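You operate a simulated robot arm through the tools that you are given. There is no shell and no other tool. Be economical: measure what you need, move in short steps, check, and stop when the job is done.

Carry out the task below with a simulated robot arm. There is one attempt and no reset: what you move stays moved.

Task
Stack the red sealed jar from the counter on top of the brown sealed jar. Turn the torque dial on the counter to 2. Open the top narrow drawer, take the empty roll and leave it in the inside of the top narrow drawer, then shut the drawer. Put the clothes peg on the marble worktop away on the peg tray. Open the wide drawer over the dryer, take the wiping pad from the top of the laundry shelf unit and leave it in the inside of the wide drawer over the dryer and shut the dryer again. Open the tool drawer. Do these in any order. Set down upright: wiping pad.

It is judged by the outcome, as a careful person would: the job done as asked, and still so three seconds after it is handed in. It fails if anything else is knocked over, pushed out of place, dropped, spilled or broken.

Robot
A 7-joint arm with a two-finger parallel gripper on a trunk, on a base that drives. Base frame: it is fixed to the floor where the robot stands at the start and does not move with it; the origin is under the middle of the robot, x ahead of it, y to its left, z up. Readings come in mm, rad, newtons and seconds.
With the tool pointing down near the work surface it reaches from about 260 to 700 mm from the robot's upright axis, wherever it stands. Its first joint turns from -2.496 to 2.496 rad. Places, roughly: clothes peg (4x4x9 cm) [500, 1200, 1000]; empty roll (5x5x10 cm) [400, 300, 1300]; inside of the top narrow drawer [600, 1000, 700]; inside of the wide drawer over the dryer [600, 2000, 700]; peg tray (22x48 cm) [-1920, 1400, 960]; sealed jar [500, -250, 1000]; tool drawer [600, -4000, 700]; top narrow drawer [500, 1000, 800]; torque dial on the counter [400, 0, 900]; wide drawer over the dryer [500, 2000, 800]; wiping pad (6x5x8 cm) [-800, 2100, 800]. Payload 3 kg.
The tool frame sits at the grasp point between the pads (the TCP): z along the fingers, y along the line on which they close. The tips reach 30 mm beyond it. The gripper opens to 94 mm. The fingers are 28 mm wide and 10 mm thick; the gripper's body (50 by 96 mm) begins 55 mm behind the TCP.
Orientation is that of the tool frame in the base frame, as a unit quaternion [w, x, y, z]. With the fingers straight down and closing along the base's y, the tool's x points along the base's -x, its y along +y and its z along -z.

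Tools
- The arm moves only by the tool arm_command. Its argument "increments" is one flat list of numbers, 7 for each row, row after row: the shift along the tool's x, y, z in m, then the turn, a rotation vector about the tool's x, y, z in rad, then the gripper command, from -1 (fully open) to 1 (shut), values between in proportion. In form: [tx, ty, tz, ax, ay, az, grip, tx, ty, tz, ax, ay, az, grip, ...]. A call has 1 to 12 rows; each row shifts and turns the commanded pose from where the row before left it, along the tool's axes as they then stand. Each row takes 0.2 s and may step no farther than 50 mm and 0.15 rad from the row before; otherwise, or with a gripper value out of range, the whole call is refused. Where a pose cannot be reached the arm comes as near as it can. A force on the tool above 40 N (or 10 N above the force at the start of the call, whichever is more), or a blocked arm, ends the call early, and 0.2 s more pass. The fingers move at their own pace (about 45 mm/s each) and stop on an object; they squeeze with about 28 N. The grip force told is the motor's: it shows also when the fingers shut on nothing. Time passes only in rows, and 0.2 s behind the last, so rows that do not move let the fingers close. It gives the time, the measured TCP pose, the force on the tool (base axes), the opening and the grip force at its end, in the units of the frame above (readings bear some noise), with the torque about the TCP (base axes, N m) and any sound that the robot's microphone picked up.
- Cameras (640 x 400 px; columns grow to the right, rows downward): "scene" is now at [47, 161.4, 1820.8]; the picture's right is [0.25, -0.97, 0.00], its down [-0.76, -0.20, -0.62] and it looks along [0.60, 0.16, -0.78] (base axes); focal length 256 px, centre (320, 200). "wrist" rides on the gripper at [76, 14, -103] in the tool frame; the picture's right is [-0.18, 0.98, 0.00], its down [-0.75, -0.14, -0.64] and it looks along [-0.63, -0.12, 0.77] (tool axes); focal length 243 px, centre (320, 200).
- get_image(camera): a new picture of that camera. It takes no simulated time.
- raise_lower(by): slides the trunk up (or, below 0, down) by that many mm; the arm and the scene camera ride with it, the base frame stays. It gives what a move gives, with no picture.
- drive_base(legs): drives the robot by 1 to 6 legs, each [ahead, left, turn to the left] in mm, mm and rad, along the robot's own axes; the way and the turn of a leg run together, so that a leg with both is an arc; at most 1500 mm and 3.142 rad a leg. The arm and the cameras ride along, it lands a little off, and it stops where it bumps. It gives what a move gives.
- head_to(pan, tilt): turns the head with the scene camera to pan (to the left, within 2.496 rad either way) and tilt (down, from -0.506 to 1.204), counted from straight ahead of the robot. It gives what a move gives.
- probe_pixels(camera, pixels): for up to 12 pixels [column, row] of the newest picture of that camera ("zoom" is the newest enlarged one), the place [x, y, z] in the base frame of the surface seen there, good to about 3 mm. It takes no simulated time.
- enlarge(camera, box): a new picture of the part [left, top, right, bottom] of that camera's present view, enlarged. It takes no simulated time.
- sign_off(): hands the job in; it is judged then, once.

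Go step by step. Measure first, check grasps and placings, and put right what went wrong. The budget is 138 turns and 162 pictures, counting those below and the enlarged ones. Unless the task says otherwise, let go and move clear before handing in.

The tools are called after ">>>" as name(argument=value, ...) on one line, values as JSON. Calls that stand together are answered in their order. arm_command: Moves the arm, as the interface text tells. Its arguments: {"type":"object","properties":{"increments":{"type":"array"}},"required":["increments"]} The other tools are called the same way: raise_lower (by) slides the trunk up or down; drive_base (legs) drives the base; head_to (pan, tilt) turns the head that bears the scene camera; get_image (camera) takes a picture; probe_pixels (camera, pixels) gives the place of the surface under pixels of a picture; enlarge (camera, box) takes an enlarged picture of a part of a camera's view; sign_off () hands the job in.

At the start:

```text
clock: 0.0
eef_pos: [484.2, 123.7, 1441.5]
orientation: [0.0, 0.001, 1.0, -0.001]
ft_force: [0.2, 0.3, 0.4]
ft_torque: [-0.02, -0.05, -0.03]
opening: 94.1
grip_force: 0.1
trunk travel left (down, up): [-275.0, 115.0]
robot x, y, heading: [2.3, -2.4, -0.003]
head pan, tilt: [0.253, 0.894]
```

scene: 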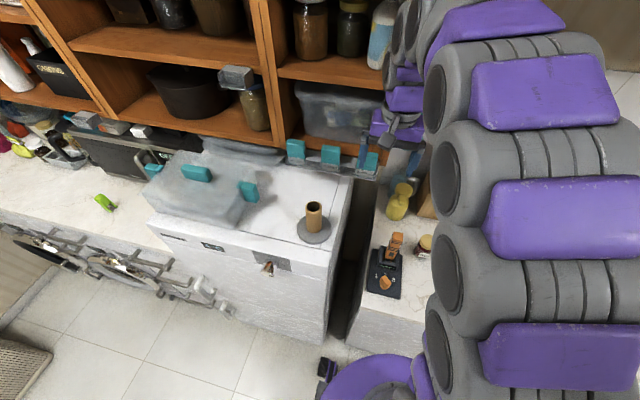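
wrist: 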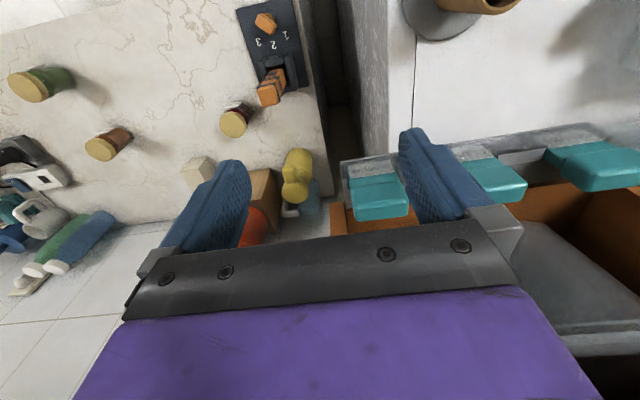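

The scene shows the white dryer-like chest with the roll at (314,215), the torque dial at (385,270), and the green peg at (104,202). I'll probe these and the wrist-view jars at (35,85), (108,145), (234,122).

>>> probe_pixels(camera="scene", pixels=[[314, 205], [314, 235], [104, 202], [385, 283], [393, 245], [425, 243], [268, 268], [212, 245], [180, 200], [60, 240], [390, 292]])

>>> probe_pixels(camera="wrist", pixels=[[30, 87], [100, 149], [233, 123], [265, 22], [270, 92], [275, 75], [295, 165], [195, 170], [150, 70], [30, 265], [255, 230]])

>>> head_to(pan=-0.6, tilt=0.8)

>>> get_image(camera="scene")

```text
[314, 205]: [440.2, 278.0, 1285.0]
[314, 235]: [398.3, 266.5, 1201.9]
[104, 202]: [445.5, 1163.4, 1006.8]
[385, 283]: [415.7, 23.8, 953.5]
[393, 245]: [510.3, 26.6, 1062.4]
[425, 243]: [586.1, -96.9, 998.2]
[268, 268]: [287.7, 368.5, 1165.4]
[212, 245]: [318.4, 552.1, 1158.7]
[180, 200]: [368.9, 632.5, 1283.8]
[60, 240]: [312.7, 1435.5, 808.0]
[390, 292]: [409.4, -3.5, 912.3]
```

```text
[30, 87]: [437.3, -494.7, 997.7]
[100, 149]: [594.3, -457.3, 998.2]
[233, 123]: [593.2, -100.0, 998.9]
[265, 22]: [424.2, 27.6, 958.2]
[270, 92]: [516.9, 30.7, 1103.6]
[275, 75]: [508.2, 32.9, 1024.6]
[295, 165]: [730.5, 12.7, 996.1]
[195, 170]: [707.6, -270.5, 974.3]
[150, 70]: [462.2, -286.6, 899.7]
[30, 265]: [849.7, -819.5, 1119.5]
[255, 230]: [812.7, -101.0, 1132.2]
```

```text
clock: 1.2
eef_pos: [482.9, 122.9, 1442.7]
orientation: [-0.001, 0.001, 1.0, -0.001]
ft_force: [0.5, 0.3, 0.1]
ft_torque: [0.01, 0.02, 0.05]
opening: 94.1
grip_force: 0.0
trunk travel left (down, up): [-275.0, 115.0]
robot x, y, heading: [2.3, -0.2, 0.002]
head pan, tilt: [-0.6, 0.799]
```

```text
159 pictures are left
```

scene: 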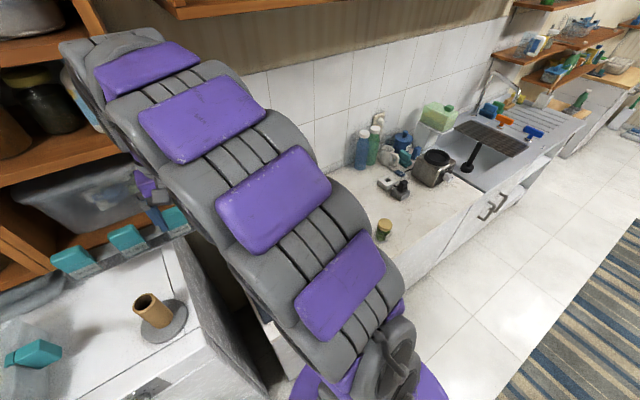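

The wrist view shows three jars with yellow lids; I need their body colours, and the dial closely.

>>> enlarge(camera="wrist", box=[0, 0, 320, 200])

>>> head_to(pan=0.9, tilt=0.7)

>>> get_image(camera="scene")

```text
2.00 times, centred on (160, 100) of wrist
```

zoom: 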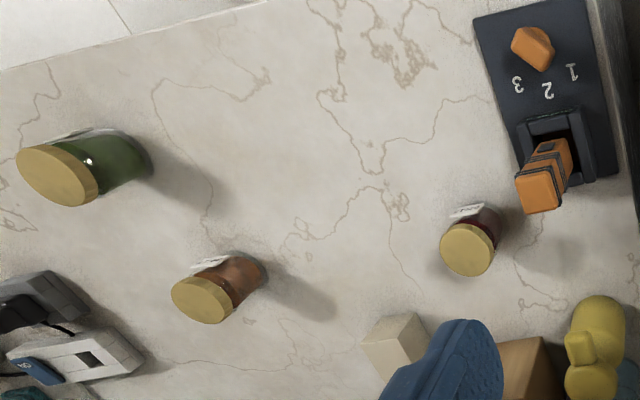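

```text
clock: 2.8
eef_pos: [482.3, 123.7, 1442.3]
orientation: [0.0, -0.001, 1.0, -0.001]
ft_force: [-0.1, -0.3, -0.4]
ft_torque: [-0.01, -0.01, -0.03]
opening: 93.7
grip_force: 0.0
trunk travel left (down, up): [-275.0, 115.0]
robot x, y, heading: [-0.8, 1.9, 0.001]
head pan, tilt: [0.901, 0.7]
```

```text
157 pictures are left
```

scene: 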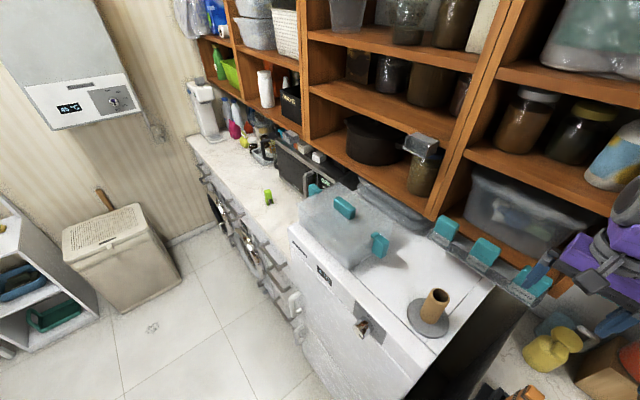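

The red jar is at about (593,-100), the brown one at (594,-457). Now I look further round to the left for the shelf unit, pad and peg tray.

>>> head_to(pan=1.9, tilt=0.5)

>>> get_image(camera="scene")

>>> head_to(pan=2.49, tilt=0.5)

>>> get_image(camera="scene")

>>> head_to(pan=-1.3, tilt=0.5)

>>> get_image(camera="scene")

```text
clock: 4.0
eef_pos: [481.9, 122.8, 1443.2]
orientation: [0.0, 0.0, 1.0, -0.001]
ft_force: [0.1, -0.1, 0.0]
ft_torque: [0.02, 0.0, 0.0]
opening: 94.1
grip_force: 0.0
trunk travel left (down, up): [-275.0, 115.0]
robot x, y, heading: [1.0, 1.4, -0.001]
head pan, tilt: [1.901, 0.499]
```

```text
156 pictures are left
```

scene: 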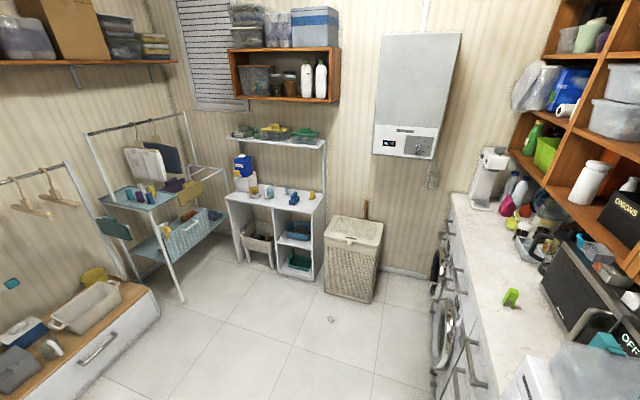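

```text
clock: 5.0
eef_pos: [483.6, 123.5, 1442.6]
orientation: [0.0, 0.0, 1.0, -0.001]
ft_force: [0.3, 0.7, -0.2]
ft_torque: [0.0, 0.01, 0.01]
opening: 93.9
grip_force: 0.1
trunk travel left (down, up): [-275.0, 115.0]
robot x, y, heading: [-0.6, -2.6, 0.0]
head pan, tilt: [2.491, 0.499]
```

```text
155 pictures are left
```

scene: 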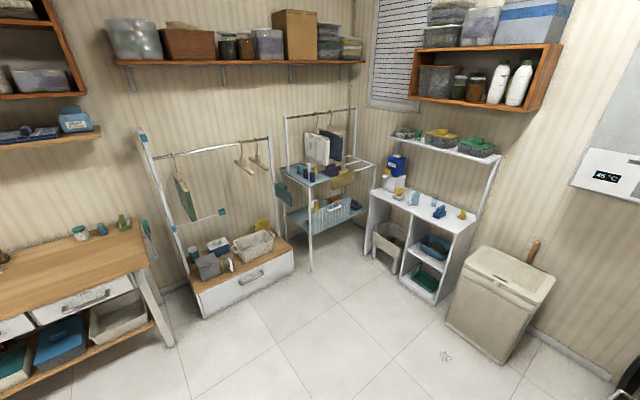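

```text
clock: 8.2
eef_pos: [483.4, 122.8, 1442.5]
orientation: [0.001, 0.0, 1.0, -0.001]
ft_force: [0.3, 0.2, -0.5]
ft_torque: [0.03, 0.03, -0.02]
opening: 94.2
grip_force: 0.1
trunk travel left (down, up): [-275.0, 115.0]
robot x, y, heading: [-2.5, 2.4, 0.001]
head pan, tilt: [-1.3, 0.499]
```

```text
154 pictures are left
```

scene: 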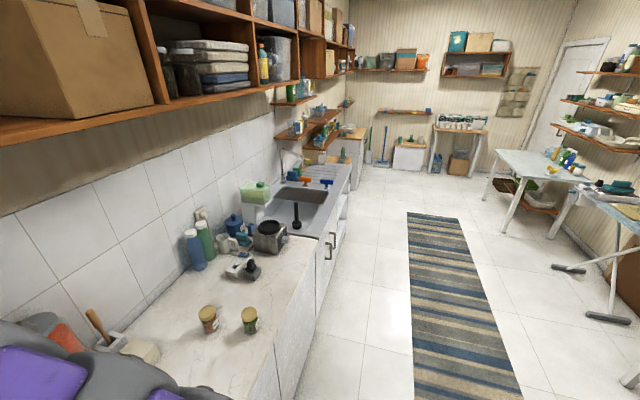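

I look closely at the dial from both cameras to read its pointer.

>>> enlarge(camera="wrist", box=[225, 0, 321, 60])

>>> head_to(pan=0.05, tilt=1.1)

>>> get_image(camera="scene")

```text
6.67 times, centred on (273, 30) of wrist
```

zoom: 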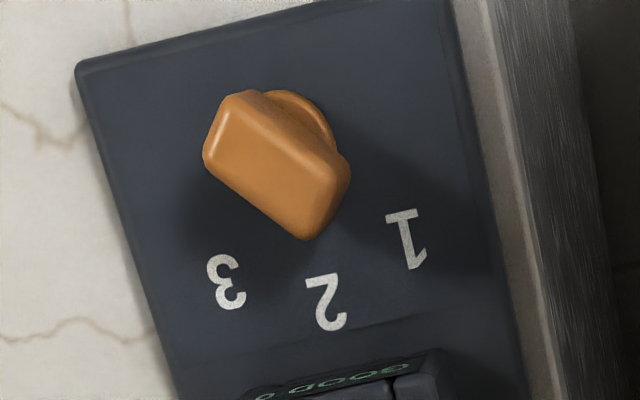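

```text
clock: 9.7
eef_pos: [481.8, 122.7, 1442.6]
orientation: [0.0, 0.0, 1.0, -0.001]
ft_force: [-0.3, -0.4, -0.6]
ft_torque: [-0.02, -0.02, 0.01]
opening: 94.0
grip_force: 0.1
trunk travel left (down, up): [-275.0, 115.0]
robot x, y, heading: [-1.8, -0.5, 0.003]
head pan, tilt: [0.051, 1.1]
```

```text
152 pictures are left
```

scene: 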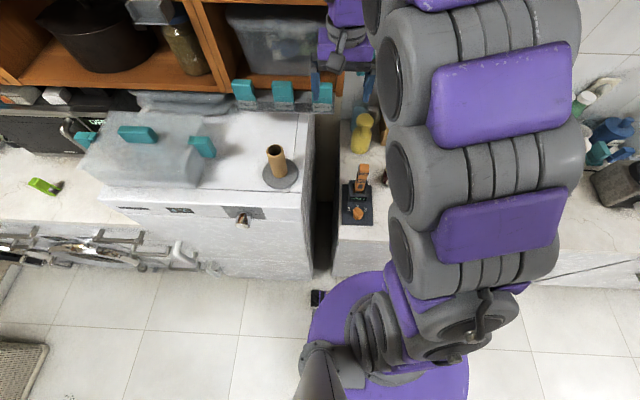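

The dial's orange bar points at 1 now; I measure it, the labels and the lever housing from the zoom.

>>> probe_pixels(camera="zoom", pixels=[[235, 115], [325, 205], [280, 165], [215, 150], [300, 228], [340, 170], [250, 100], [405, 240], [328, 300], [228, 280], [310, 105], [400, 370]])

>>> enlarge(camera="scene", box=[310, 160, 406, 220])

```text
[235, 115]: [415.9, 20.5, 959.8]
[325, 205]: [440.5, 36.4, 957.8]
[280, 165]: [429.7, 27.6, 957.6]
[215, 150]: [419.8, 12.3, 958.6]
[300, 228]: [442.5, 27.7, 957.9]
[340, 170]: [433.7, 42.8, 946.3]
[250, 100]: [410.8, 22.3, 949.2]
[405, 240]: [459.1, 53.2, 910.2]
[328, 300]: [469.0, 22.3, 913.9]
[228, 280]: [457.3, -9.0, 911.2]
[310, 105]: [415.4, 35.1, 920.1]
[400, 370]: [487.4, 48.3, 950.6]
```

```text
6.67 times, centred on (358, 190) of scene
```

zoom: 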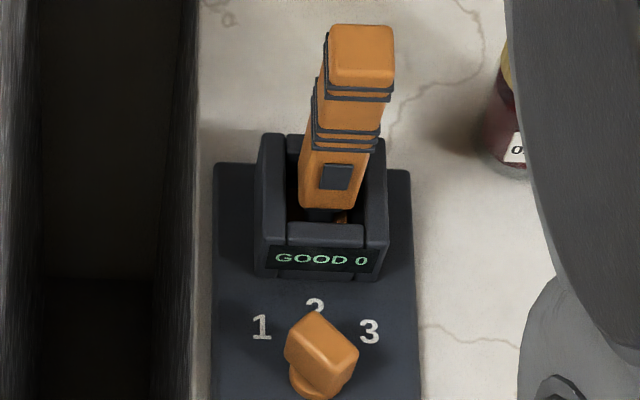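

The dial axis is about (420,22), bar at about 38° toward "1", top z≈958. I move above it, aligned to the bar, open fingers.

>>> arm_command(increments=[0.0207, -0.0337, 0, 0, 0, 0, -1, 0.0207, -0.0337, 0, 0, 0, 0, -1, 0.0207, -0.0337, 0, 0, 0, 0, -1, 0, 0, 0.04, 0, 0, -0.1326, -1, 0, 0, 0.045, 0, 0, -0.1326, -1, 0, 0, 0.045, 0, 0, -0.1326, -1, 0, 0, 0.045, 0, 0, -0.1326, -1, 0, 0, 0.045, 0, 0, -0.1326, -1, 0, 0, 0.045, 0, 0, 0, -1, 0, 0, 0.045, 0, 0, 0, -1, 0, 0, 0.045, 0, 0, 0, -0.3, 0, 0, 0, 0, 0, 0, -0.3])

>>> get_image(camera="wrist")

>>> get_image(camera="scene")

```text
clock: 12.3
eef_pos: [419.6, 22.9, 1090.9]
orientation: [0.0, -0.326, 0.945, -0.001]
ft_force: [0.1, -0.8, -0.3]
ft_torque: [0.0, 0.03, 0.0]
opening: 61.1
grip_force: 0.0
trunk travel left (down, up): [-275.0, 115.0]
robot x, y, heading: [-3.6, -3.4, 0.0]
head pan, tilt: [0.051, 1.1]
```

```text
150 pictures are left
```

wrist: 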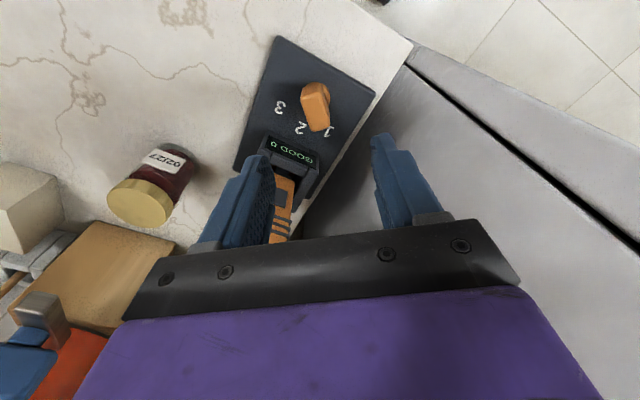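

```text
149 pictures are left
```

scene: 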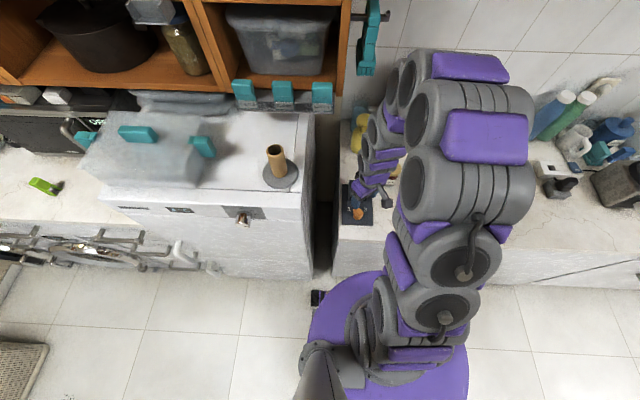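

Hovering above the dial with the fingers at 61 mm; I verify the bar position from the closer wrist view before lowering.

>>> enlarge(camera="wrist", box=[240, 50, 400, 150])

>>> probe_pixels(camera="wrist", pixels=[[312, 88], [320, 120], [316, 100], [304, 92], [325, 92], [280, 195], [284, 235], [280, 107], [300, 128], [327, 132]])

```text
4.00 times, centred on (320, 100) of wrist
```

zoom: 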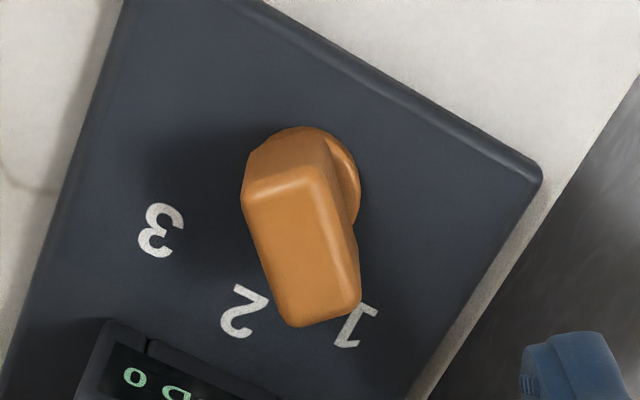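

```text
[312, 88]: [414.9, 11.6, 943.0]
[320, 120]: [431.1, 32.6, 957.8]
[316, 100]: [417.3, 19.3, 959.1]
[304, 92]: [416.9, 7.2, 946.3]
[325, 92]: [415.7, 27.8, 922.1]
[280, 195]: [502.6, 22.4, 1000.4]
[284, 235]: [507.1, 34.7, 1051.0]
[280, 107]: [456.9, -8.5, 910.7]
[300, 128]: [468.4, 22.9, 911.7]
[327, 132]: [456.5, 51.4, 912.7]
```

I probe the bar's top-face corners in the zoom for its exact angle.

>>> probe_pixels(camera="zoom", pixels=[[252, 205], [310, 190], [350, 292], [302, 315], [282, 200], [328, 300], [275, 250], [330, 235], [355, 195], [300, 250]])

```text
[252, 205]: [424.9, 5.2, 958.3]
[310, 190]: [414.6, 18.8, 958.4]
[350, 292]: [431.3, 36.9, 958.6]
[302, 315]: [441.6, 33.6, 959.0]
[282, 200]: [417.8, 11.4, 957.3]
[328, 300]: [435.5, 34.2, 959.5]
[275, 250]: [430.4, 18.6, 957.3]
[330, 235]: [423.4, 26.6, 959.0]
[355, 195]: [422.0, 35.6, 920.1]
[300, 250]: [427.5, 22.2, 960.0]
```

The bar is centred at about (427,22) and turned about 45–50°; I correct the aim to that and lower around the bar.

>>> arm_command(increments=[0, 0, 0, 0, 0, -0.12, -0.3, -0.0042, -0.005, 0, 0, 0, 0, -0.3, 0, 0, 0.045, 0, 0, 0, -0.3, 0, 0, 0.045, 0, 0, 0, -0.3, 0, 0, 0.03, 0, 0, 0, -0.3, 0, 0, 0.015, 0, 0, 0, -0.3])

>>> enlarge(camera="wrist", box=[160, 20, 480, 220])

```text
clock: 13.7
eef_pos: [428.8, 20.4, 955.4]
orientation: [0.001, -0.382, 0.924, 0.0]
ft_force: [0.1, -0.4, -0.6]
ft_torque: [-0.01, -0.01, 0.0]
opening: 61.0
grip_force: 0.0
trunk travel left (down, up): [-275.0, 115.0]
robot x, y, heading: [2.3, -2.9, 0.003]
head pan, tilt: [0.051, 1.1]
```

```text
2.00 times, centred on (320, 120) of wrist
```

zoom: 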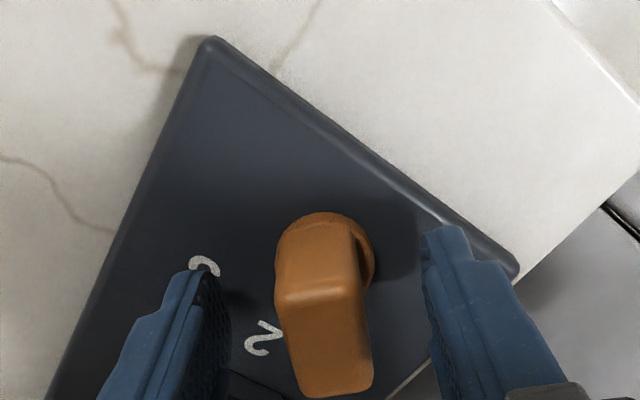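

The bar sits between the fingers; I close on it, then turn 45° clockwise.

>>> arm_command(increments=[0, 0, 0, 0, 0, 0, 1, 0, 0, 0, 0, 0, 0, 1, 0, 0, 0, 0, 0, 0, 1, 0, 0, 0, 0, 0, 0, 1])

>>> arm_command(increments=[0, 0, 0, 0, 0, 0.1, 1, 0, 0, 0, 0, 0, 0.1, 1, 0, 0, 0, 0, 0, 0.1, 1, 0, 0, 0, 0, 0, 0.1, 1, 0, 0, 0, 0, 0, 0.1, 1, 0, 0, 0, 0, 0, 0.1, 1, 0, 0, 0, 0, 0, 0.1, 1, 0, 0, 0, 0, 0, 0.083, 1, 0, 0, 0, 0, 0, 0, 1])

>>> enlarge(camera="wrist", box=[160, 20, 480, 220])

```text
clock: 14.7
eef_pos: [428.0, 19.8, 953.7]
orientation: [-0.001, -0.382, 0.924, 0.0]
ft_force: [-6.1, 5.8, -3.2]
ft_torque: [-0.09, 0.2, -0.02]
opening: 26.3
grip_force: 44.8
trunk travel left (down, up): [-275.0, 115.0]
robot x, y, heading: [-0.8, 1.3, 0.001]
head pan, tilt: [0.051, 1.1]
```

```text
clock: 16.7
eef_pos: [427.5, 21.1, 954.7]
orientation: [0.002, 0.0, 1.0, -0.001]
ft_force: [0.9, 7.2, 7.9]
ft_torque: [0.07, 0.9, 0.0]
opening: 26.4
grip_force: 45.3
trunk travel left (down, up): [-275.0, 115.0]
robot x, y, heading: [2.6, 4.4, 0.002]
head pan, tilt: [0.051, 1.1]
```

```text
2.00 times, centred on (320, 120) of wrist
```

zoom: 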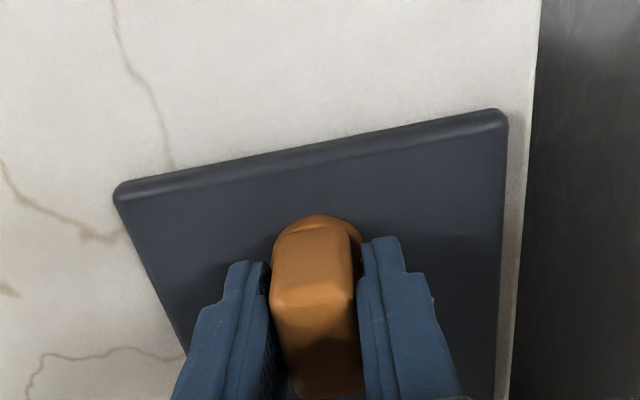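

The bar turned with the fingers and stands square at "2". I open partly, lift and check.

>>> arm_command(increments=[0, 0, 0, 0, 0, 0, -0.3, 0, 0, 0, 0, 0, 0, -0.3, 0, 0, 0, 0, 0, 0, -0.3, 0, 0, -0.03, 0, 0, 0, -0.3, 0, 0, -0.045, 0, 0, 0, -0.3, 0, 0, -0.045, 0, 0, 0, -0.3, 0, 0, -0.045, 0, 0, 0, -0.3, 0, 0, -0.045, 0, 0, 0, -0.3])

>>> get_image(camera="wrist")

>>> enlarge(camera="wrist", box=[230, 0, 390, 100])

```text
clock: 18.5
eef_pos: [424.7, 21.9, 1164.9]
orientation: [0.001, 0.0, 1.0, -0.001]
ft_force: [0.0, -0.2, 0.0]
ft_torque: [0.0, 0.02, 0.0]
opening: 61.0
grip_force: 0.1
trunk travel left (down, up): [-275.0, 115.0]
robot x, y, heading: [2.2, -1.5, -0.002]
head pan, tilt: [0.051, 1.1]
```

```text
145 pictures are left
```

wrist: 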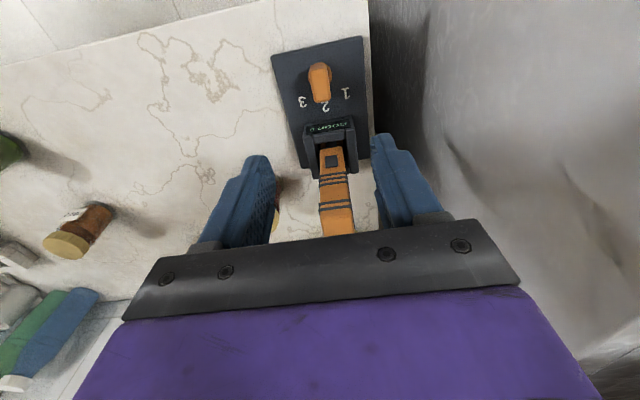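

```text
4.00 times, centred on (310, 50) of wrist
```

zoom: 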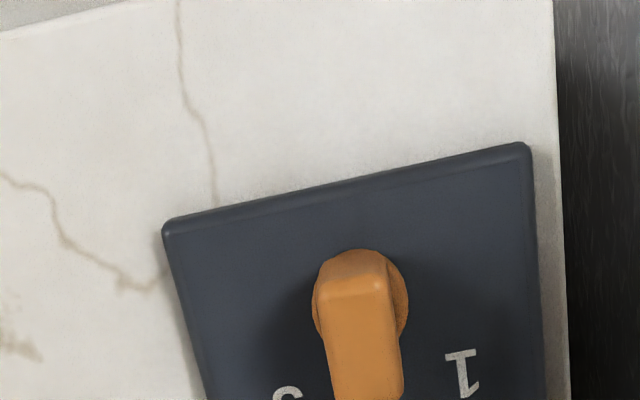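

The dial reads 2. Now I drive 280 mm right so both jars are in reach, and look.

>>> drive_base(legs=[[0, -280, 0]])

>>> get_image(camera="wrist")

>>> get_image(camera="scene")

```text
clock: 20.4
eef_pos: [424.4, -237.4, 1161.7]
orientation: [0.0, 0.001, 1.0, -0.009]
ft_force: [0.4, 0.1, -0.6]
ft_torque: [0.02, 0.01, 0.04]
opening: 61.3
grip_force: 0.0
trunk travel left (down, up): [-275.0, 115.0]
robot x, y, heading: [-0.3, -272.6, -0.007]
head pan, tilt: [0.051, 1.1]
```

```text
143 pictures are left
```

wrist: 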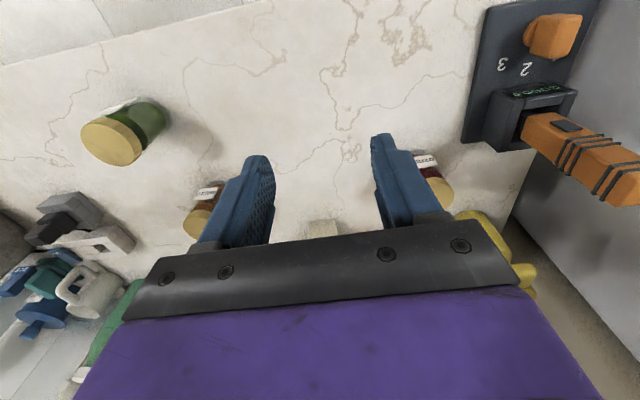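

```text
142 pictures are left
```

scene: 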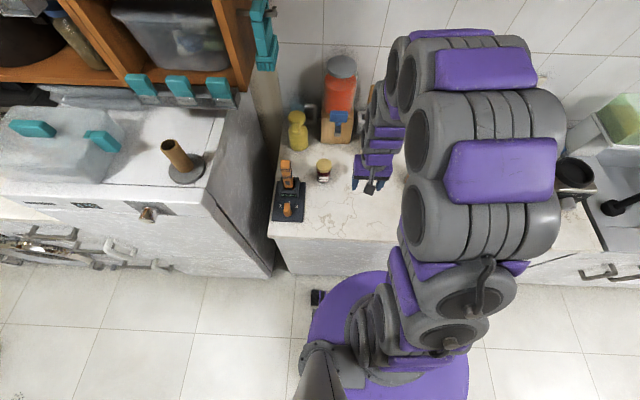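

I zoom on the red jar in the scene view at (323,168).

>>> enlarge(camera="scene", box=[275, 140, 371, 200])

>>> probe_pixels(camera="zoom", pixels=[[320, 150], [325, 168], [290, 165], [355, 165], [323, 130], [323, 195], [323, 285], [260, 90], [320, 235]])

>>> probe_pixels(camera="wrist", pixels=[[195, 222], [208, 225], [189, 215], [438, 192], [448, 190], [430, 190], [426, 166], [208, 192], [110, 140]])

```text
6.67 times, centred on (323, 170) of scene
```

zoom: 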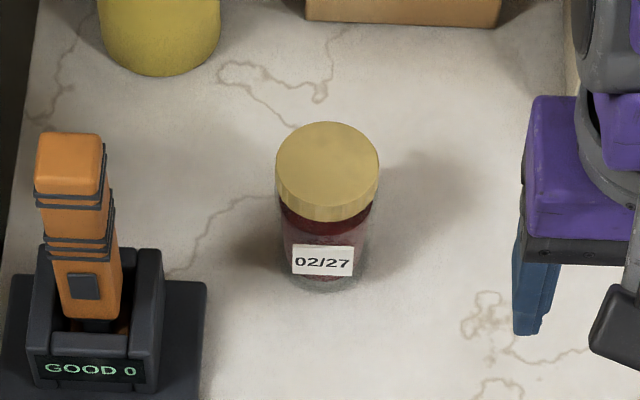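

```text
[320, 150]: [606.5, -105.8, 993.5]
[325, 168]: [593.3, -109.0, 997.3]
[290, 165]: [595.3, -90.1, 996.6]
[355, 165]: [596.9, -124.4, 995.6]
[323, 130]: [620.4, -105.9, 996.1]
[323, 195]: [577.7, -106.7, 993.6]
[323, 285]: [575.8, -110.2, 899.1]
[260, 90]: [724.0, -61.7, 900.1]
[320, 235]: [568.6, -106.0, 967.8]
```

```text
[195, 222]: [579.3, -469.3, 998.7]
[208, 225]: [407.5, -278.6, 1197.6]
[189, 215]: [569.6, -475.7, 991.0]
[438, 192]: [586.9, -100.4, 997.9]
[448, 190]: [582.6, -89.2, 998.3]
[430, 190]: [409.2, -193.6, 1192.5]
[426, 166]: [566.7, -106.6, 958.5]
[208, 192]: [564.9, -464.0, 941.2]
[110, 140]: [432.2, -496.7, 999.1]
```

Red jar centre is about (596,-108), lid about 54 mm wide, top 997. I move above it with the fingers fully open.

>>> arm_command(increments=[-0.0343, 0.0259, 0, 0, 0, 0, -1, -0.0343, 0.0259, 0, 0, 0, 0, -1, -0.0343, 0.0259, 0, 0, 0, 0, -1, -0.0343, 0.0259, 0, 0, 0, 0, -1, -0.0343, 0.0259, 0, 0, 0, 0, -1, 0, 0, 0.04, 0, 0, 0, -1, 0, 0, 0.04, 0, 0, 0, -1])

>>> get_image(camera="wrist")

>>> get_image(camera="scene")

```text
clock: 22.0
eef_pos: [595.1, -118.4, 1085.2]
orientation: [0.001, 0.0, 1.0, -0.002]
ft_force: [-0.9, 0.3, -0.2]
ft_torque: [0.02, -0.01, 0.02]
opening: 94.1
grip_force: 0.1
trunk travel left (down, up): [-275.0, 115.0]
robot x, y, heading: [-1.5, -274.3, -0.003]
head pan, tilt: [0.051, 1.1]
```

```text
140 pictures are left
```

wrist: 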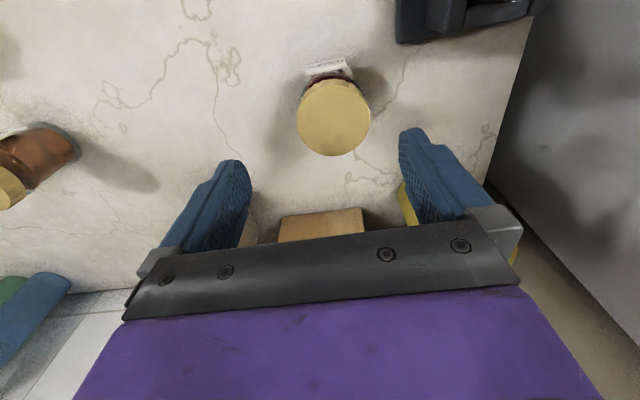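

```text
139 pictures are left
```

scene: 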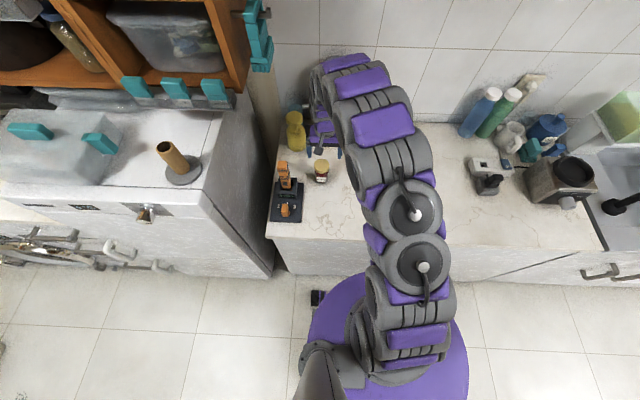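

The lid is at (333,117) in the wrist view; I probe it for centring.

>>> probe_pixels(camera="wrist", pixels=[[300, 117], [366, 117], [333, 85], [333, 150], [333, 117], [310, 227], [405, 200]])

```text
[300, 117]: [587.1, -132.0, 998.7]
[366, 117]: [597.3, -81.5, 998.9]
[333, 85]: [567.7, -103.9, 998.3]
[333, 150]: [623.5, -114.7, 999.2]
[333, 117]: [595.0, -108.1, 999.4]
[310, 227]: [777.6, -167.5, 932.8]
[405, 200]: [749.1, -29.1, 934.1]
```

Centre (594,-107); I shift +11 mm in y, lower to z≈972 and close.

>>> arm_command(increments=[0.001, 0.011, 0, 0, 0, 0, -1, 0, 0, 0.04, 0, 0, 0, -1, 0, 0, 0.04, 0, 0, 0, -1, 0, 0, 0.033, 0, 0, 0, -1, 0, 0, 0, 0, 0, 0, -1])

>>> arm_command(increments=[0, 0, 0, 0, 0, 0, 1, 0, 0, 0, 0, 0, 0, 1, 0, 0, 0, 0, 0, 0, 1, 0, 0, 0, 0, 0, 0, 1])

>>> get_image(camera="wrist")

```text
clock: 23.2
eef_pos: [594.7, -109.3, 969.2]
orientation: [0.0, 0.001, 1.0, -0.001]
ft_force: [-0.4, -0.3, -0.1]
ft_torque: [-0.01, 0.01, -0.04]
opening: 94.2
grip_force: 0.1
trunk travel left (down, up): [-275.0, 115.0]
robot x, y, heading: [-0.7, -276.8, -0.006]
head pan, tilt: [0.051, 1.1]
```

```text
clock: 24.2
eef_pos: [594.5, -110.3, 970.7]
orientation: [0.0, 0.0, 1.0, -0.002]
ft_force: [-0.8, 2.1, 1.8]
ft_torque: [0.04, -0.05, 0.02]
opening: 62.7
grip_force: 28.1
trunk travel left (down, up): [-275.0, 115.0]
robot x, y, heading: [-3.4, -272.3, -0.005]
head pan, tilt: [0.051, 1.1]
```

```text
138 pictures are left
```

wrist: 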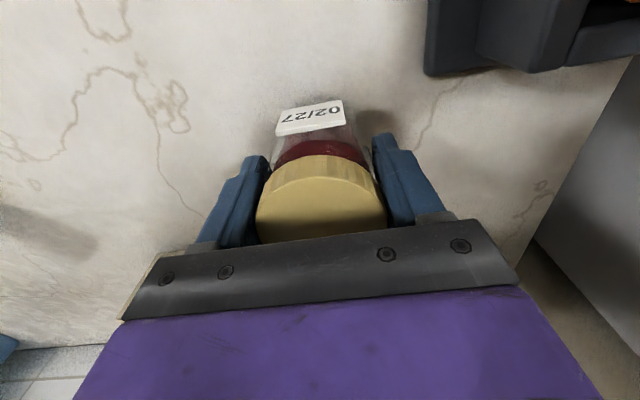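

Jar gripped (62.7 mm, 28 N). Lift straight up and carry toward the brown jar, stopping short to measure it.

>>> arm_command(increments=[0, 0, -0.02, 0, 0, 0, 1, 0, 0, -0.04, 0, 0, 0, 1, 0, 0, -0.04, 0, 0, 0, 1, 0, 0, -0.04, 0, 0, 0, 1, 0, 0, -0.04, 0, 0, 0, 1, 0, -0.04, 0, 0, 0, 0, 1, 0, -0.04, 0, 0, 0, 0, 1, 0, -0.04, 0, 0, 0, 0, 1, 0, -0.04, 0, 0, 0, 0, 1, 0, -0.04, 0, 0, 0, 0, 1, 0, 0, 0, 0, 0, 0, 1])

>>> get_image(camera="wrist")

>>> get_image(camera="scene")

```text
clock: 26.6
eef_pos: [594.5, -312.0, 1151.1]
orientation: [0.001, 0.001, 1.0, 0.0]
ft_force: [0.1, 0.6, -4.3]
ft_torque: [-0.01, -0.01, -0.01]
opening: 62.6
grip_force: 28.0
trunk travel left (down, up): [-275.0, 115.0]
robot x, y, heading: [-0.5, -275.9, -0.006]
head pan, tilt: [0.051, 1.1]
```

```text
137 pictures are left
```

wrist: 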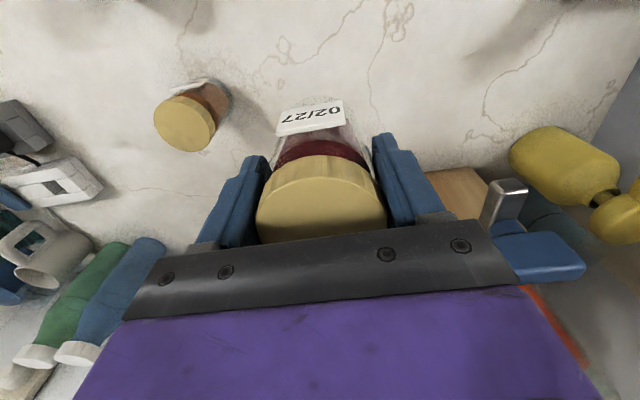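

```text
136 pictures are left
```

scene: 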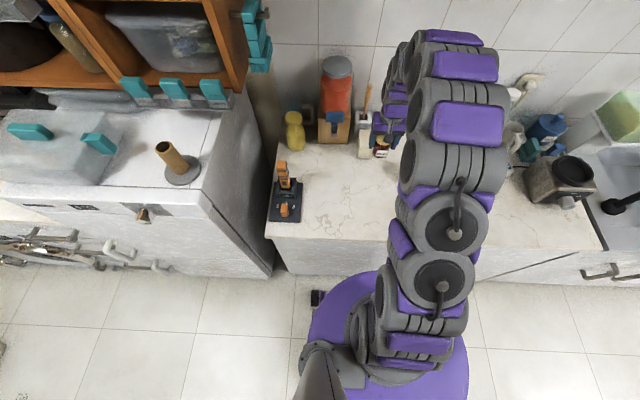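

Brown lid shows at (185,124); I probe it across.

>>> enlarge(camera="wrist", box=[120, 70, 280, 170])

>>> probe_pixels(camera="wrist", pixels=[[156, 124], [213, 124], [185, 99], [185, 149], [185, 124], [170, 105], [200, 143], [200, 108], [170, 143]])

```text
4.00 times, centred on (200, 120) of wrist
```

zoom: 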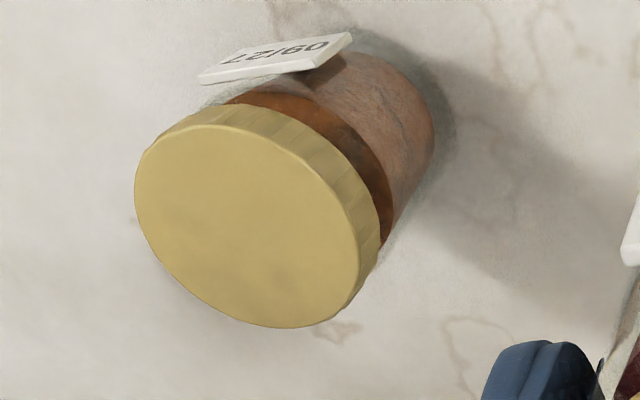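

```text
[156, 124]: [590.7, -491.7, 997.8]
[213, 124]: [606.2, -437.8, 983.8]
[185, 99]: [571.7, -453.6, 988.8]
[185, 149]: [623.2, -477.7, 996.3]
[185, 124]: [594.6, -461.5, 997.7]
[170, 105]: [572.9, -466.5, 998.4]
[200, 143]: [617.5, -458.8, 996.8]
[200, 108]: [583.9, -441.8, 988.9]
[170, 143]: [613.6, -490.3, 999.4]
```

I refine with top-face rim points in the zoom.

>>> probe_pixels(camera="zoom", pixels=[[140, 200], [352, 255], [205, 128], [300, 322], [250, 226], [250, 135], [245, 318], [335, 195], [165, 265], [340, 300], [160, 150]])

```text
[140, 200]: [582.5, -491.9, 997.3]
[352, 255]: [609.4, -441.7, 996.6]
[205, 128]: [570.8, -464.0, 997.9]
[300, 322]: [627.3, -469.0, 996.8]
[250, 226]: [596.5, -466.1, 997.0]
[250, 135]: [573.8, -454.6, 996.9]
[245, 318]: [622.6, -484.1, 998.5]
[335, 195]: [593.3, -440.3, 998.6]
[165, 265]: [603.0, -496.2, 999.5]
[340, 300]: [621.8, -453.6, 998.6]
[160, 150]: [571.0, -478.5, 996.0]
```

Brown lid centre is (598,-467), top 998. I move over it and descend to about 12 mm above.

>>> arm_command(increments=[-0.001, -0.04, 0, 0, 0, 0, 1, -0.001, -0.04, 0, 0, 0, 0, 1, -0.001, -0.04, 0, 0, 0, 0, 1, 0, -0.0355, 0, 0, 0, 0, 1, 0, 0, 0.035, 0, 0, 0, 1, 0, 0, 0.03, 0, 0, 0, 1, 0, 0, 0, 0, 0, 0, 1, 0, 0, 0, 0, 0, 0, 1])

>>> get_image(camera="wrist")

>>> enlarge(camera="scene", box=[340, 80, 500, 180])

```text
clock: 28.4
eef_pos: [598.9, -467.8, 1085.1]
orientation: [0.0, 0.001, 1.0, -0.002]
ft_force: [-0.1, 0.9, -2.3]
ft_torque: [-0.02, 0.02, -0.02]
opening: 63.1
grip_force: 28.2
trunk travel left (down, up): [-275.0, 115.0]
robot x, y, heading: [-1.0, -274.3, -0.005]
head pan, tilt: [0.051, 1.1]
```

```text
134 pictures are left
```

wrist: 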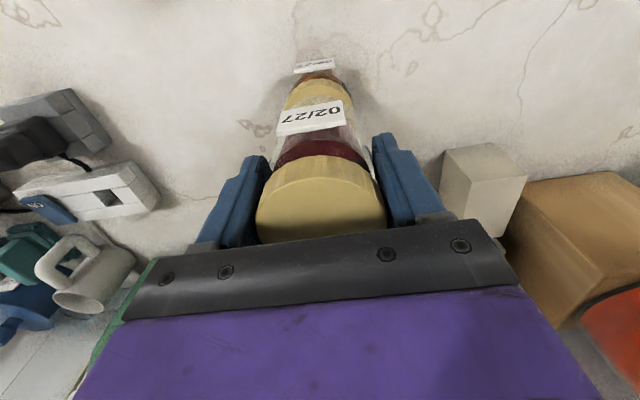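

```text
4.00 times, centred on (420, 130) of scene
```

zoom: 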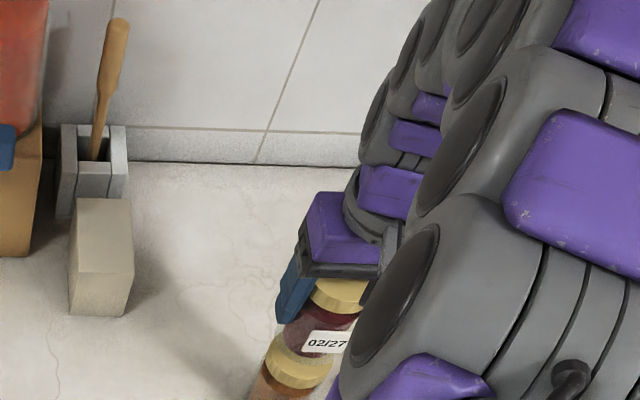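

Aligned over the brown lid. I lower in small steps until contact.

>>> arm_command(increments=[0, 0, 0.008, 0, 0, 0, 1, 0, 0, 0.004, 0, 0, 0, 1, 0, 0, 0.002, 0, 0, 0, 1, 0, 0, 0.002, 0, 0, 0, 1, 0, 0, 0.001, 0, 0, 0, 1, 0, 0, 0, 0, 0, 0, 1])

>>> get_image(camera="wrist")

```text
clock: 29.8
eef_pos: [596.2, -467.7, 1067.3]
orientation: [0.0, 0.001, 1.0, -0.001]
ft_force: [0.1, 0.7, -3.0]
ft_torque: [-0.04, 0.01, -0.01]
opening: 62.9
grip_force: 28.3
trunk travel left (down, up): [-275.0, 115.0]
robot x, y, heading: [-2.0, -273.3, -0.003]
head pan, tilt: [0.051, 1.1]
```

```text
132 pictures are left
```

wrist: 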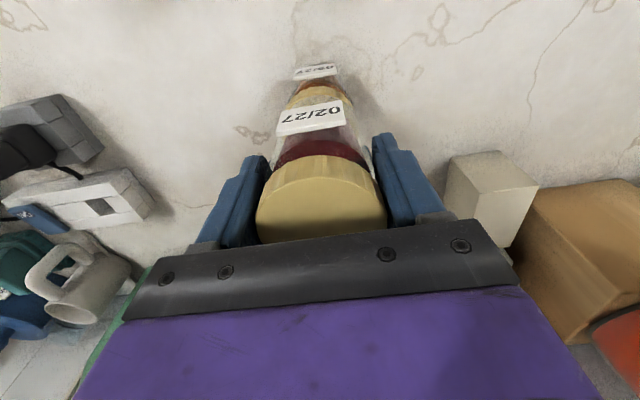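

Force still shows only the jar's weight; continue in 1 mm steps.

>>> arm_command(increments=[0, 0, 0.001, 0, 0, 0, 1, 0, 0, 0.001, 0, 0, 0, 1, 0, 0, 0, 0, 0, 0, 1])

>>> arm_command(increments=[0, 0, 0.001, 0, 0, 0, 1, 0, 0, 0, 0, 0, 0, 1])

```text
clock: 30.6
eef_pos: [597.0, -467.9, 1068.4]
orientation: [0.001, 0.0, 1.0, -0.002]
ft_force: [1.8, -0.9, 7.0]
ft_torque: [-0.22, 0.01, 0.03]
opening: 63.1
grip_force: 28.1
trunk travel left (down, up): [-275.0, 115.0]
robot x, y, heading: [-0.5, -275.2, -0.003]
head pan, tilt: [0.051, 1.1]
```

```text
clock: 31.2
eef_pos: [597.1, -467.7, 1067.9]
orientation: [0.001, 0.002, 1.0, -0.002]
ft_force: [4.8, 0.0, 15.7]
ft_torque: [0.01, -0.28, 0.01]
opening: 62.8
grip_force: 27.9
trunk travel left (down, up): [-275.0, 115.0]
robot x, y, heading: [-0.8, -273.9, -0.004]
head pan, tilt: [0.051, 1.1]
```

Contact is made (force now +16 N). I back off 2 mm of pressing, open slowly, then rise straight up.

>>> arm_command(increments=[0, 0, -0.0015, 0, 0, 0, 1, 0, 0, 0, 0, 0, 0, -0.2, 0, 0, 0, 0, 0, 0, -0.6, 0, 0, 0, 0, 0, 0, -1, 0, 0, 0, 0, 0, 0, -1, 0, 0, 0, 0, 0, 0, -1])

>>> get_image(camera="wrist")

```text
clock: 32.6
eef_pos: [596.6, -468.1, 1068.3]
orientation: [0.0, 0.001, 1.0, 0.0]
ft_force: [-0.6, -0.5, -0.4]
ft_torque: [-0.04, 0.03, 0.0]
opening: 94.4
grip_force: 0.1
trunk travel left (down, up): [-275.0, 115.0]
robot x, y, heading: [-0.1, -274.9, -0.006]
head pan, tilt: [0.051, 1.1]
```

```text
131 pictures are left
```

wrist: 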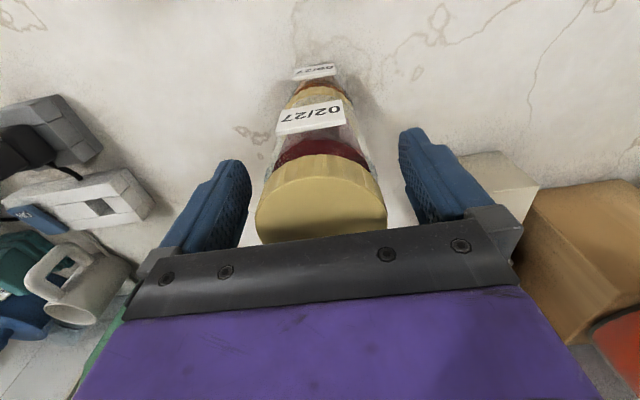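

The stack stands. I rise straight up and retract.

>>> arm_command(increments=[0, 0, -0.03, 0, 0, 0, -1, 0, 0, -0.045, 0, 0, 0, -1, 0, 0, -0.045, 0, 0, 0, -1, 0, 0, -0.045, 0, 0, 0, -1, 0, 0, -0.045, 0, 0, 0, -1, 0, 0, -0.045, 0, 0, 0, -1, 0, 0, -0.045, 0, 0, 0, -1, 0.04, 0.03, -0.045, 0, 0, 0, -1, 0.04, 0.03, -0.02, 0, 0, 0, -1, 0.04, 0.03, 0, 0, 0, 0, -1, 0.04, 0.03, 0, 0, 0, 0, -1, 0.03, 0.03, 0, 0, 0, 0, -1])

>>> head_to(pan=-0.3, tilt=0.95)

>>> get_image(camera="wrist")

>>> get_image(camera="scene")

```text
refused: row 8 steps farther than a row can; nothing moved
```

```text
clock: 33.4
eef_pos: [597.9, -468.9, 1069.0]
orientation: [0.0, 0.001, 1.0, -0.001]
ft_force: [-0.2, -0.9, 1.0]
ft_torque: [0.0, 0.03, -0.03]
opening: 94.1
grip_force: 0.2
trunk travel left (down, up): [-275.0, 115.0]
robot x, y, heading: [3.3, -278.0, -0.002]
head pan, tilt: [-0.3, 0.949]
```

```text
130 pictures are left
```

wrist: 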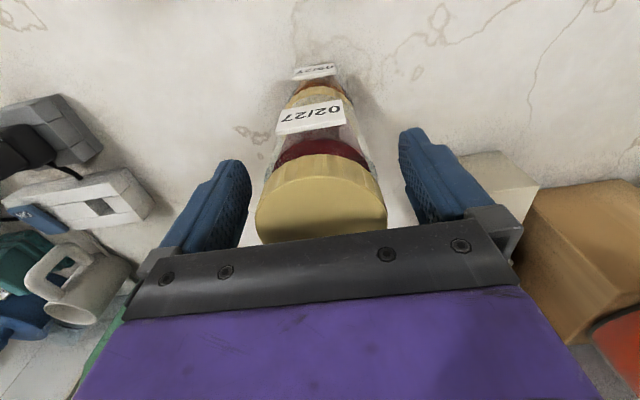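

```text
129 pictures are left
```

scene: 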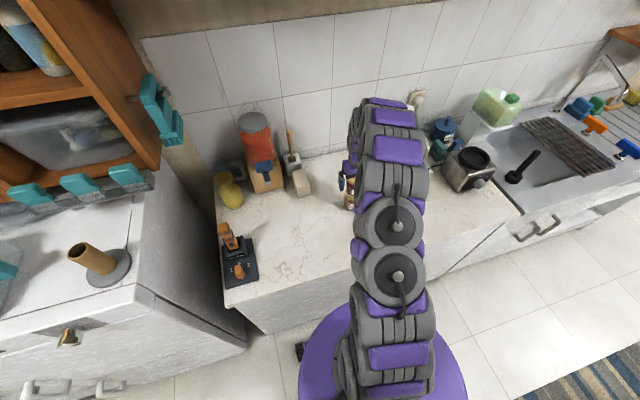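

Row 8 was too long; I repeat the rise with legal steps.

>>> arm_command(increments=[0, 0, -0.03, 0, 0, 0, -1, 0, 0, -0.045, 0, 0, 0, -1, 0, 0, -0.045, 0, 0, 0, -1, 0, 0, -0.045, 0, 0, 0, -1, 0, 0, -0.045, 0, 0, 0, -1, 0, 0, -0.045, 0, 0, 0, -1, 0, 0, -0.045, 0, 0, 0, -1, 0.035, 0.03, 0, 0, 0, 0, -1, 0.035, 0.03, 0, 0, 0, 0, -1, 0.035, 0.03, 0, 0, 0, 0, -1, 0.035, 0.03, 0, 0, 0, 0, -1, 0.035, 0.03, 0, 0, 0, 0, -1])

>>> get_image(camera="wrist")

>>> get_image(camera="scene")

```text
clock: 36.0
eef_pos: [419.7, -312.7, 1368.3]
orientation: [0.001, 0.0, 1.0, -0.002]
ft_force: [0.4, 0.1, 0.6]
ft_torque: [-0.01, 0.01, -0.01]
opening: 94.2
grip_force: 0.0
trunk travel left (down, up): [-275.0, 115.0]
robot x, y, heading: [1.3, -270.7, -0.007]
head pan, tilt: [-0.3, 0.949]
```

```text
128 pictures are left
```

wrist: 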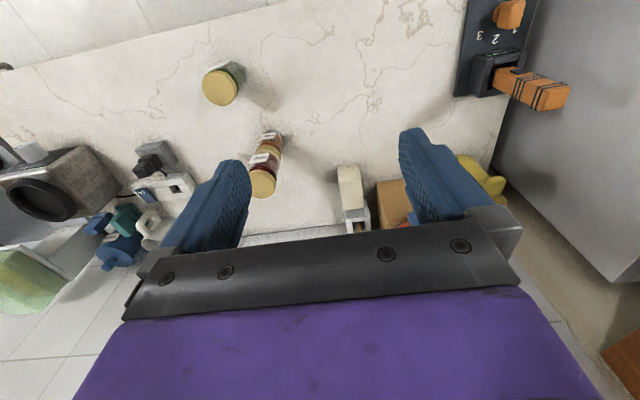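

```text
127 pictures are left
```

scene: 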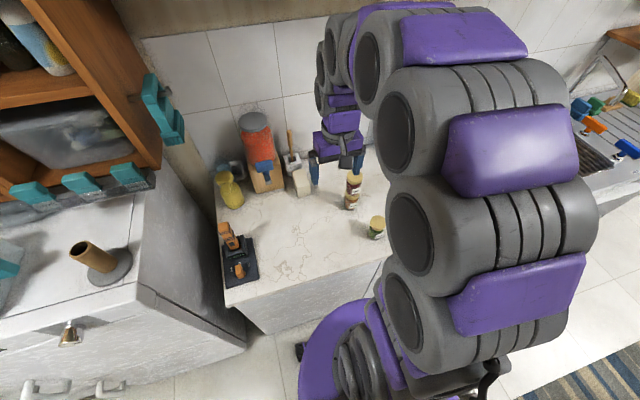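

The stack is standing well. I back off 400 mm and drive left to face the narrow drawer near y≈1000.

>>> drive_base(legs=[[-400, 0, 0], [0, 1250, 0]])

>>> head_to(pan=0.2, tilt=0.8)

>>> get_image(camera="scene")

```text
clock: 44.4
eef_pos: [11.5, 936.2, 1367.6]
orientation: [0.001, -0.013, 1.0, 0.0]
ft_force: [0.3, 0.3, 0.7]
ft_torque: [0.03, 0.0, -0.03]
opening: 94.2
grip_force: 0.1
trunk travel left (down, up): [-275.0, 115.0]
robot x, y, heading: [-412.2, 971.0, 0.026]
head pan, tilt: [-0.3, 0.949]
```

```text
clock: 45.3
eef_pos: [12.0, 939.2, 1368.5]
orientation: [0.002, -0.013, 1.0, -0.002]
ft_force: [-0.7, 0.1, -0.3]
ft_torque: [0.06, 0.01, 0.0]
opening: 94.0
grip_force: 0.0
trunk travel left (down, up): [-275.0, 115.0]
robot x, y, heading: [-410.9, 970.7, 0.025]
head pan, tilt: [0.201, 0.799]
```

```text
126 pictures are left
```

scene: 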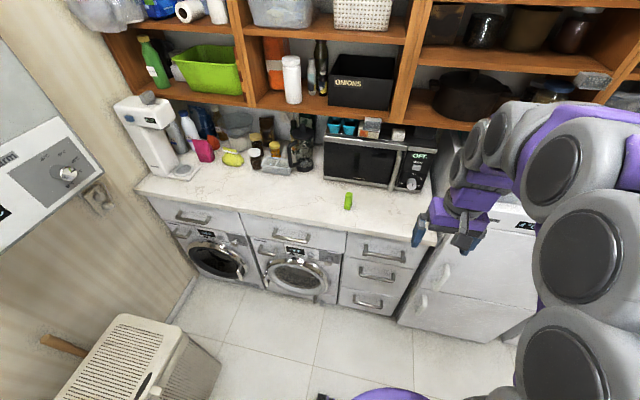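

I see three narrow drawers (top handle at (385,252)), two machines with wide drawers above (handles (292,237) and (192,217)). I measure handles, fronts and worktop.

>>> probe_pixels(camera="scene", pixels=[[385, 252], [362, 246], [405, 256], [385, 240], [292, 237], [274, 233], [308, 239], [192, 217], [349, 200], [220, 255], [300, 275], [410, 247]])

>>> enlarge(camera="scene", box=[140, 170, 460, 370])

```text
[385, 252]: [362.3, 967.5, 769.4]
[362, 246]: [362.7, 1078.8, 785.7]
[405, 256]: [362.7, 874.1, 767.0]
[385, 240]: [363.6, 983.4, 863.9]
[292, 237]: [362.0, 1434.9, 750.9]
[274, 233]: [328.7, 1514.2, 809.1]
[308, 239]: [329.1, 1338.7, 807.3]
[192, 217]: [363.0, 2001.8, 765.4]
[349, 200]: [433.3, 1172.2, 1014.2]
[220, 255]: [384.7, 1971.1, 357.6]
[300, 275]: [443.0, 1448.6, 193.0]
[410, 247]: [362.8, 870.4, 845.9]
```

```text
2.00 times, centred on (300, 270) of scene
```

zoom: 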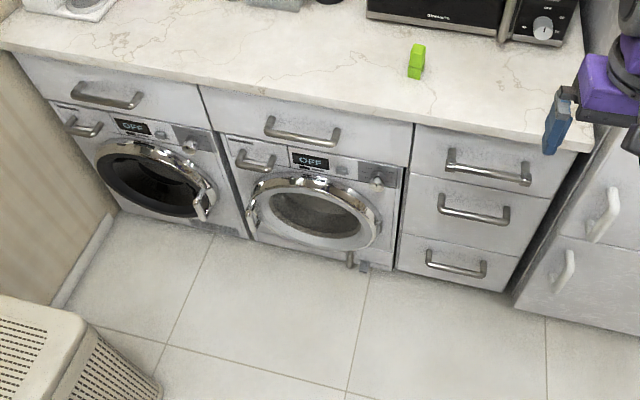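

I probe handle bars in the zoom.

>>> probe_pixels(camera="zoom", pixels=[[452, 164], [490, 171], [526, 179], [526, 168], [452, 152], [450, 172], [83, 95], [105, 101], [135, 104], [270, 128], [335, 140], [302, 135]])

```text
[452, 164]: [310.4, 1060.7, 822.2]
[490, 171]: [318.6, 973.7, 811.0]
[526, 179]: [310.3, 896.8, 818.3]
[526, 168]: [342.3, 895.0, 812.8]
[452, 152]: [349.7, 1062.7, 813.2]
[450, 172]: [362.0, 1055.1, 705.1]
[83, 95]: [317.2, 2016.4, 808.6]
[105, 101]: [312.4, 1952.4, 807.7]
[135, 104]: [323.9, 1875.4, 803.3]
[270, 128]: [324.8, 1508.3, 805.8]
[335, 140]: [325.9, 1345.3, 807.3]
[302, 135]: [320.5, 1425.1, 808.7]
```

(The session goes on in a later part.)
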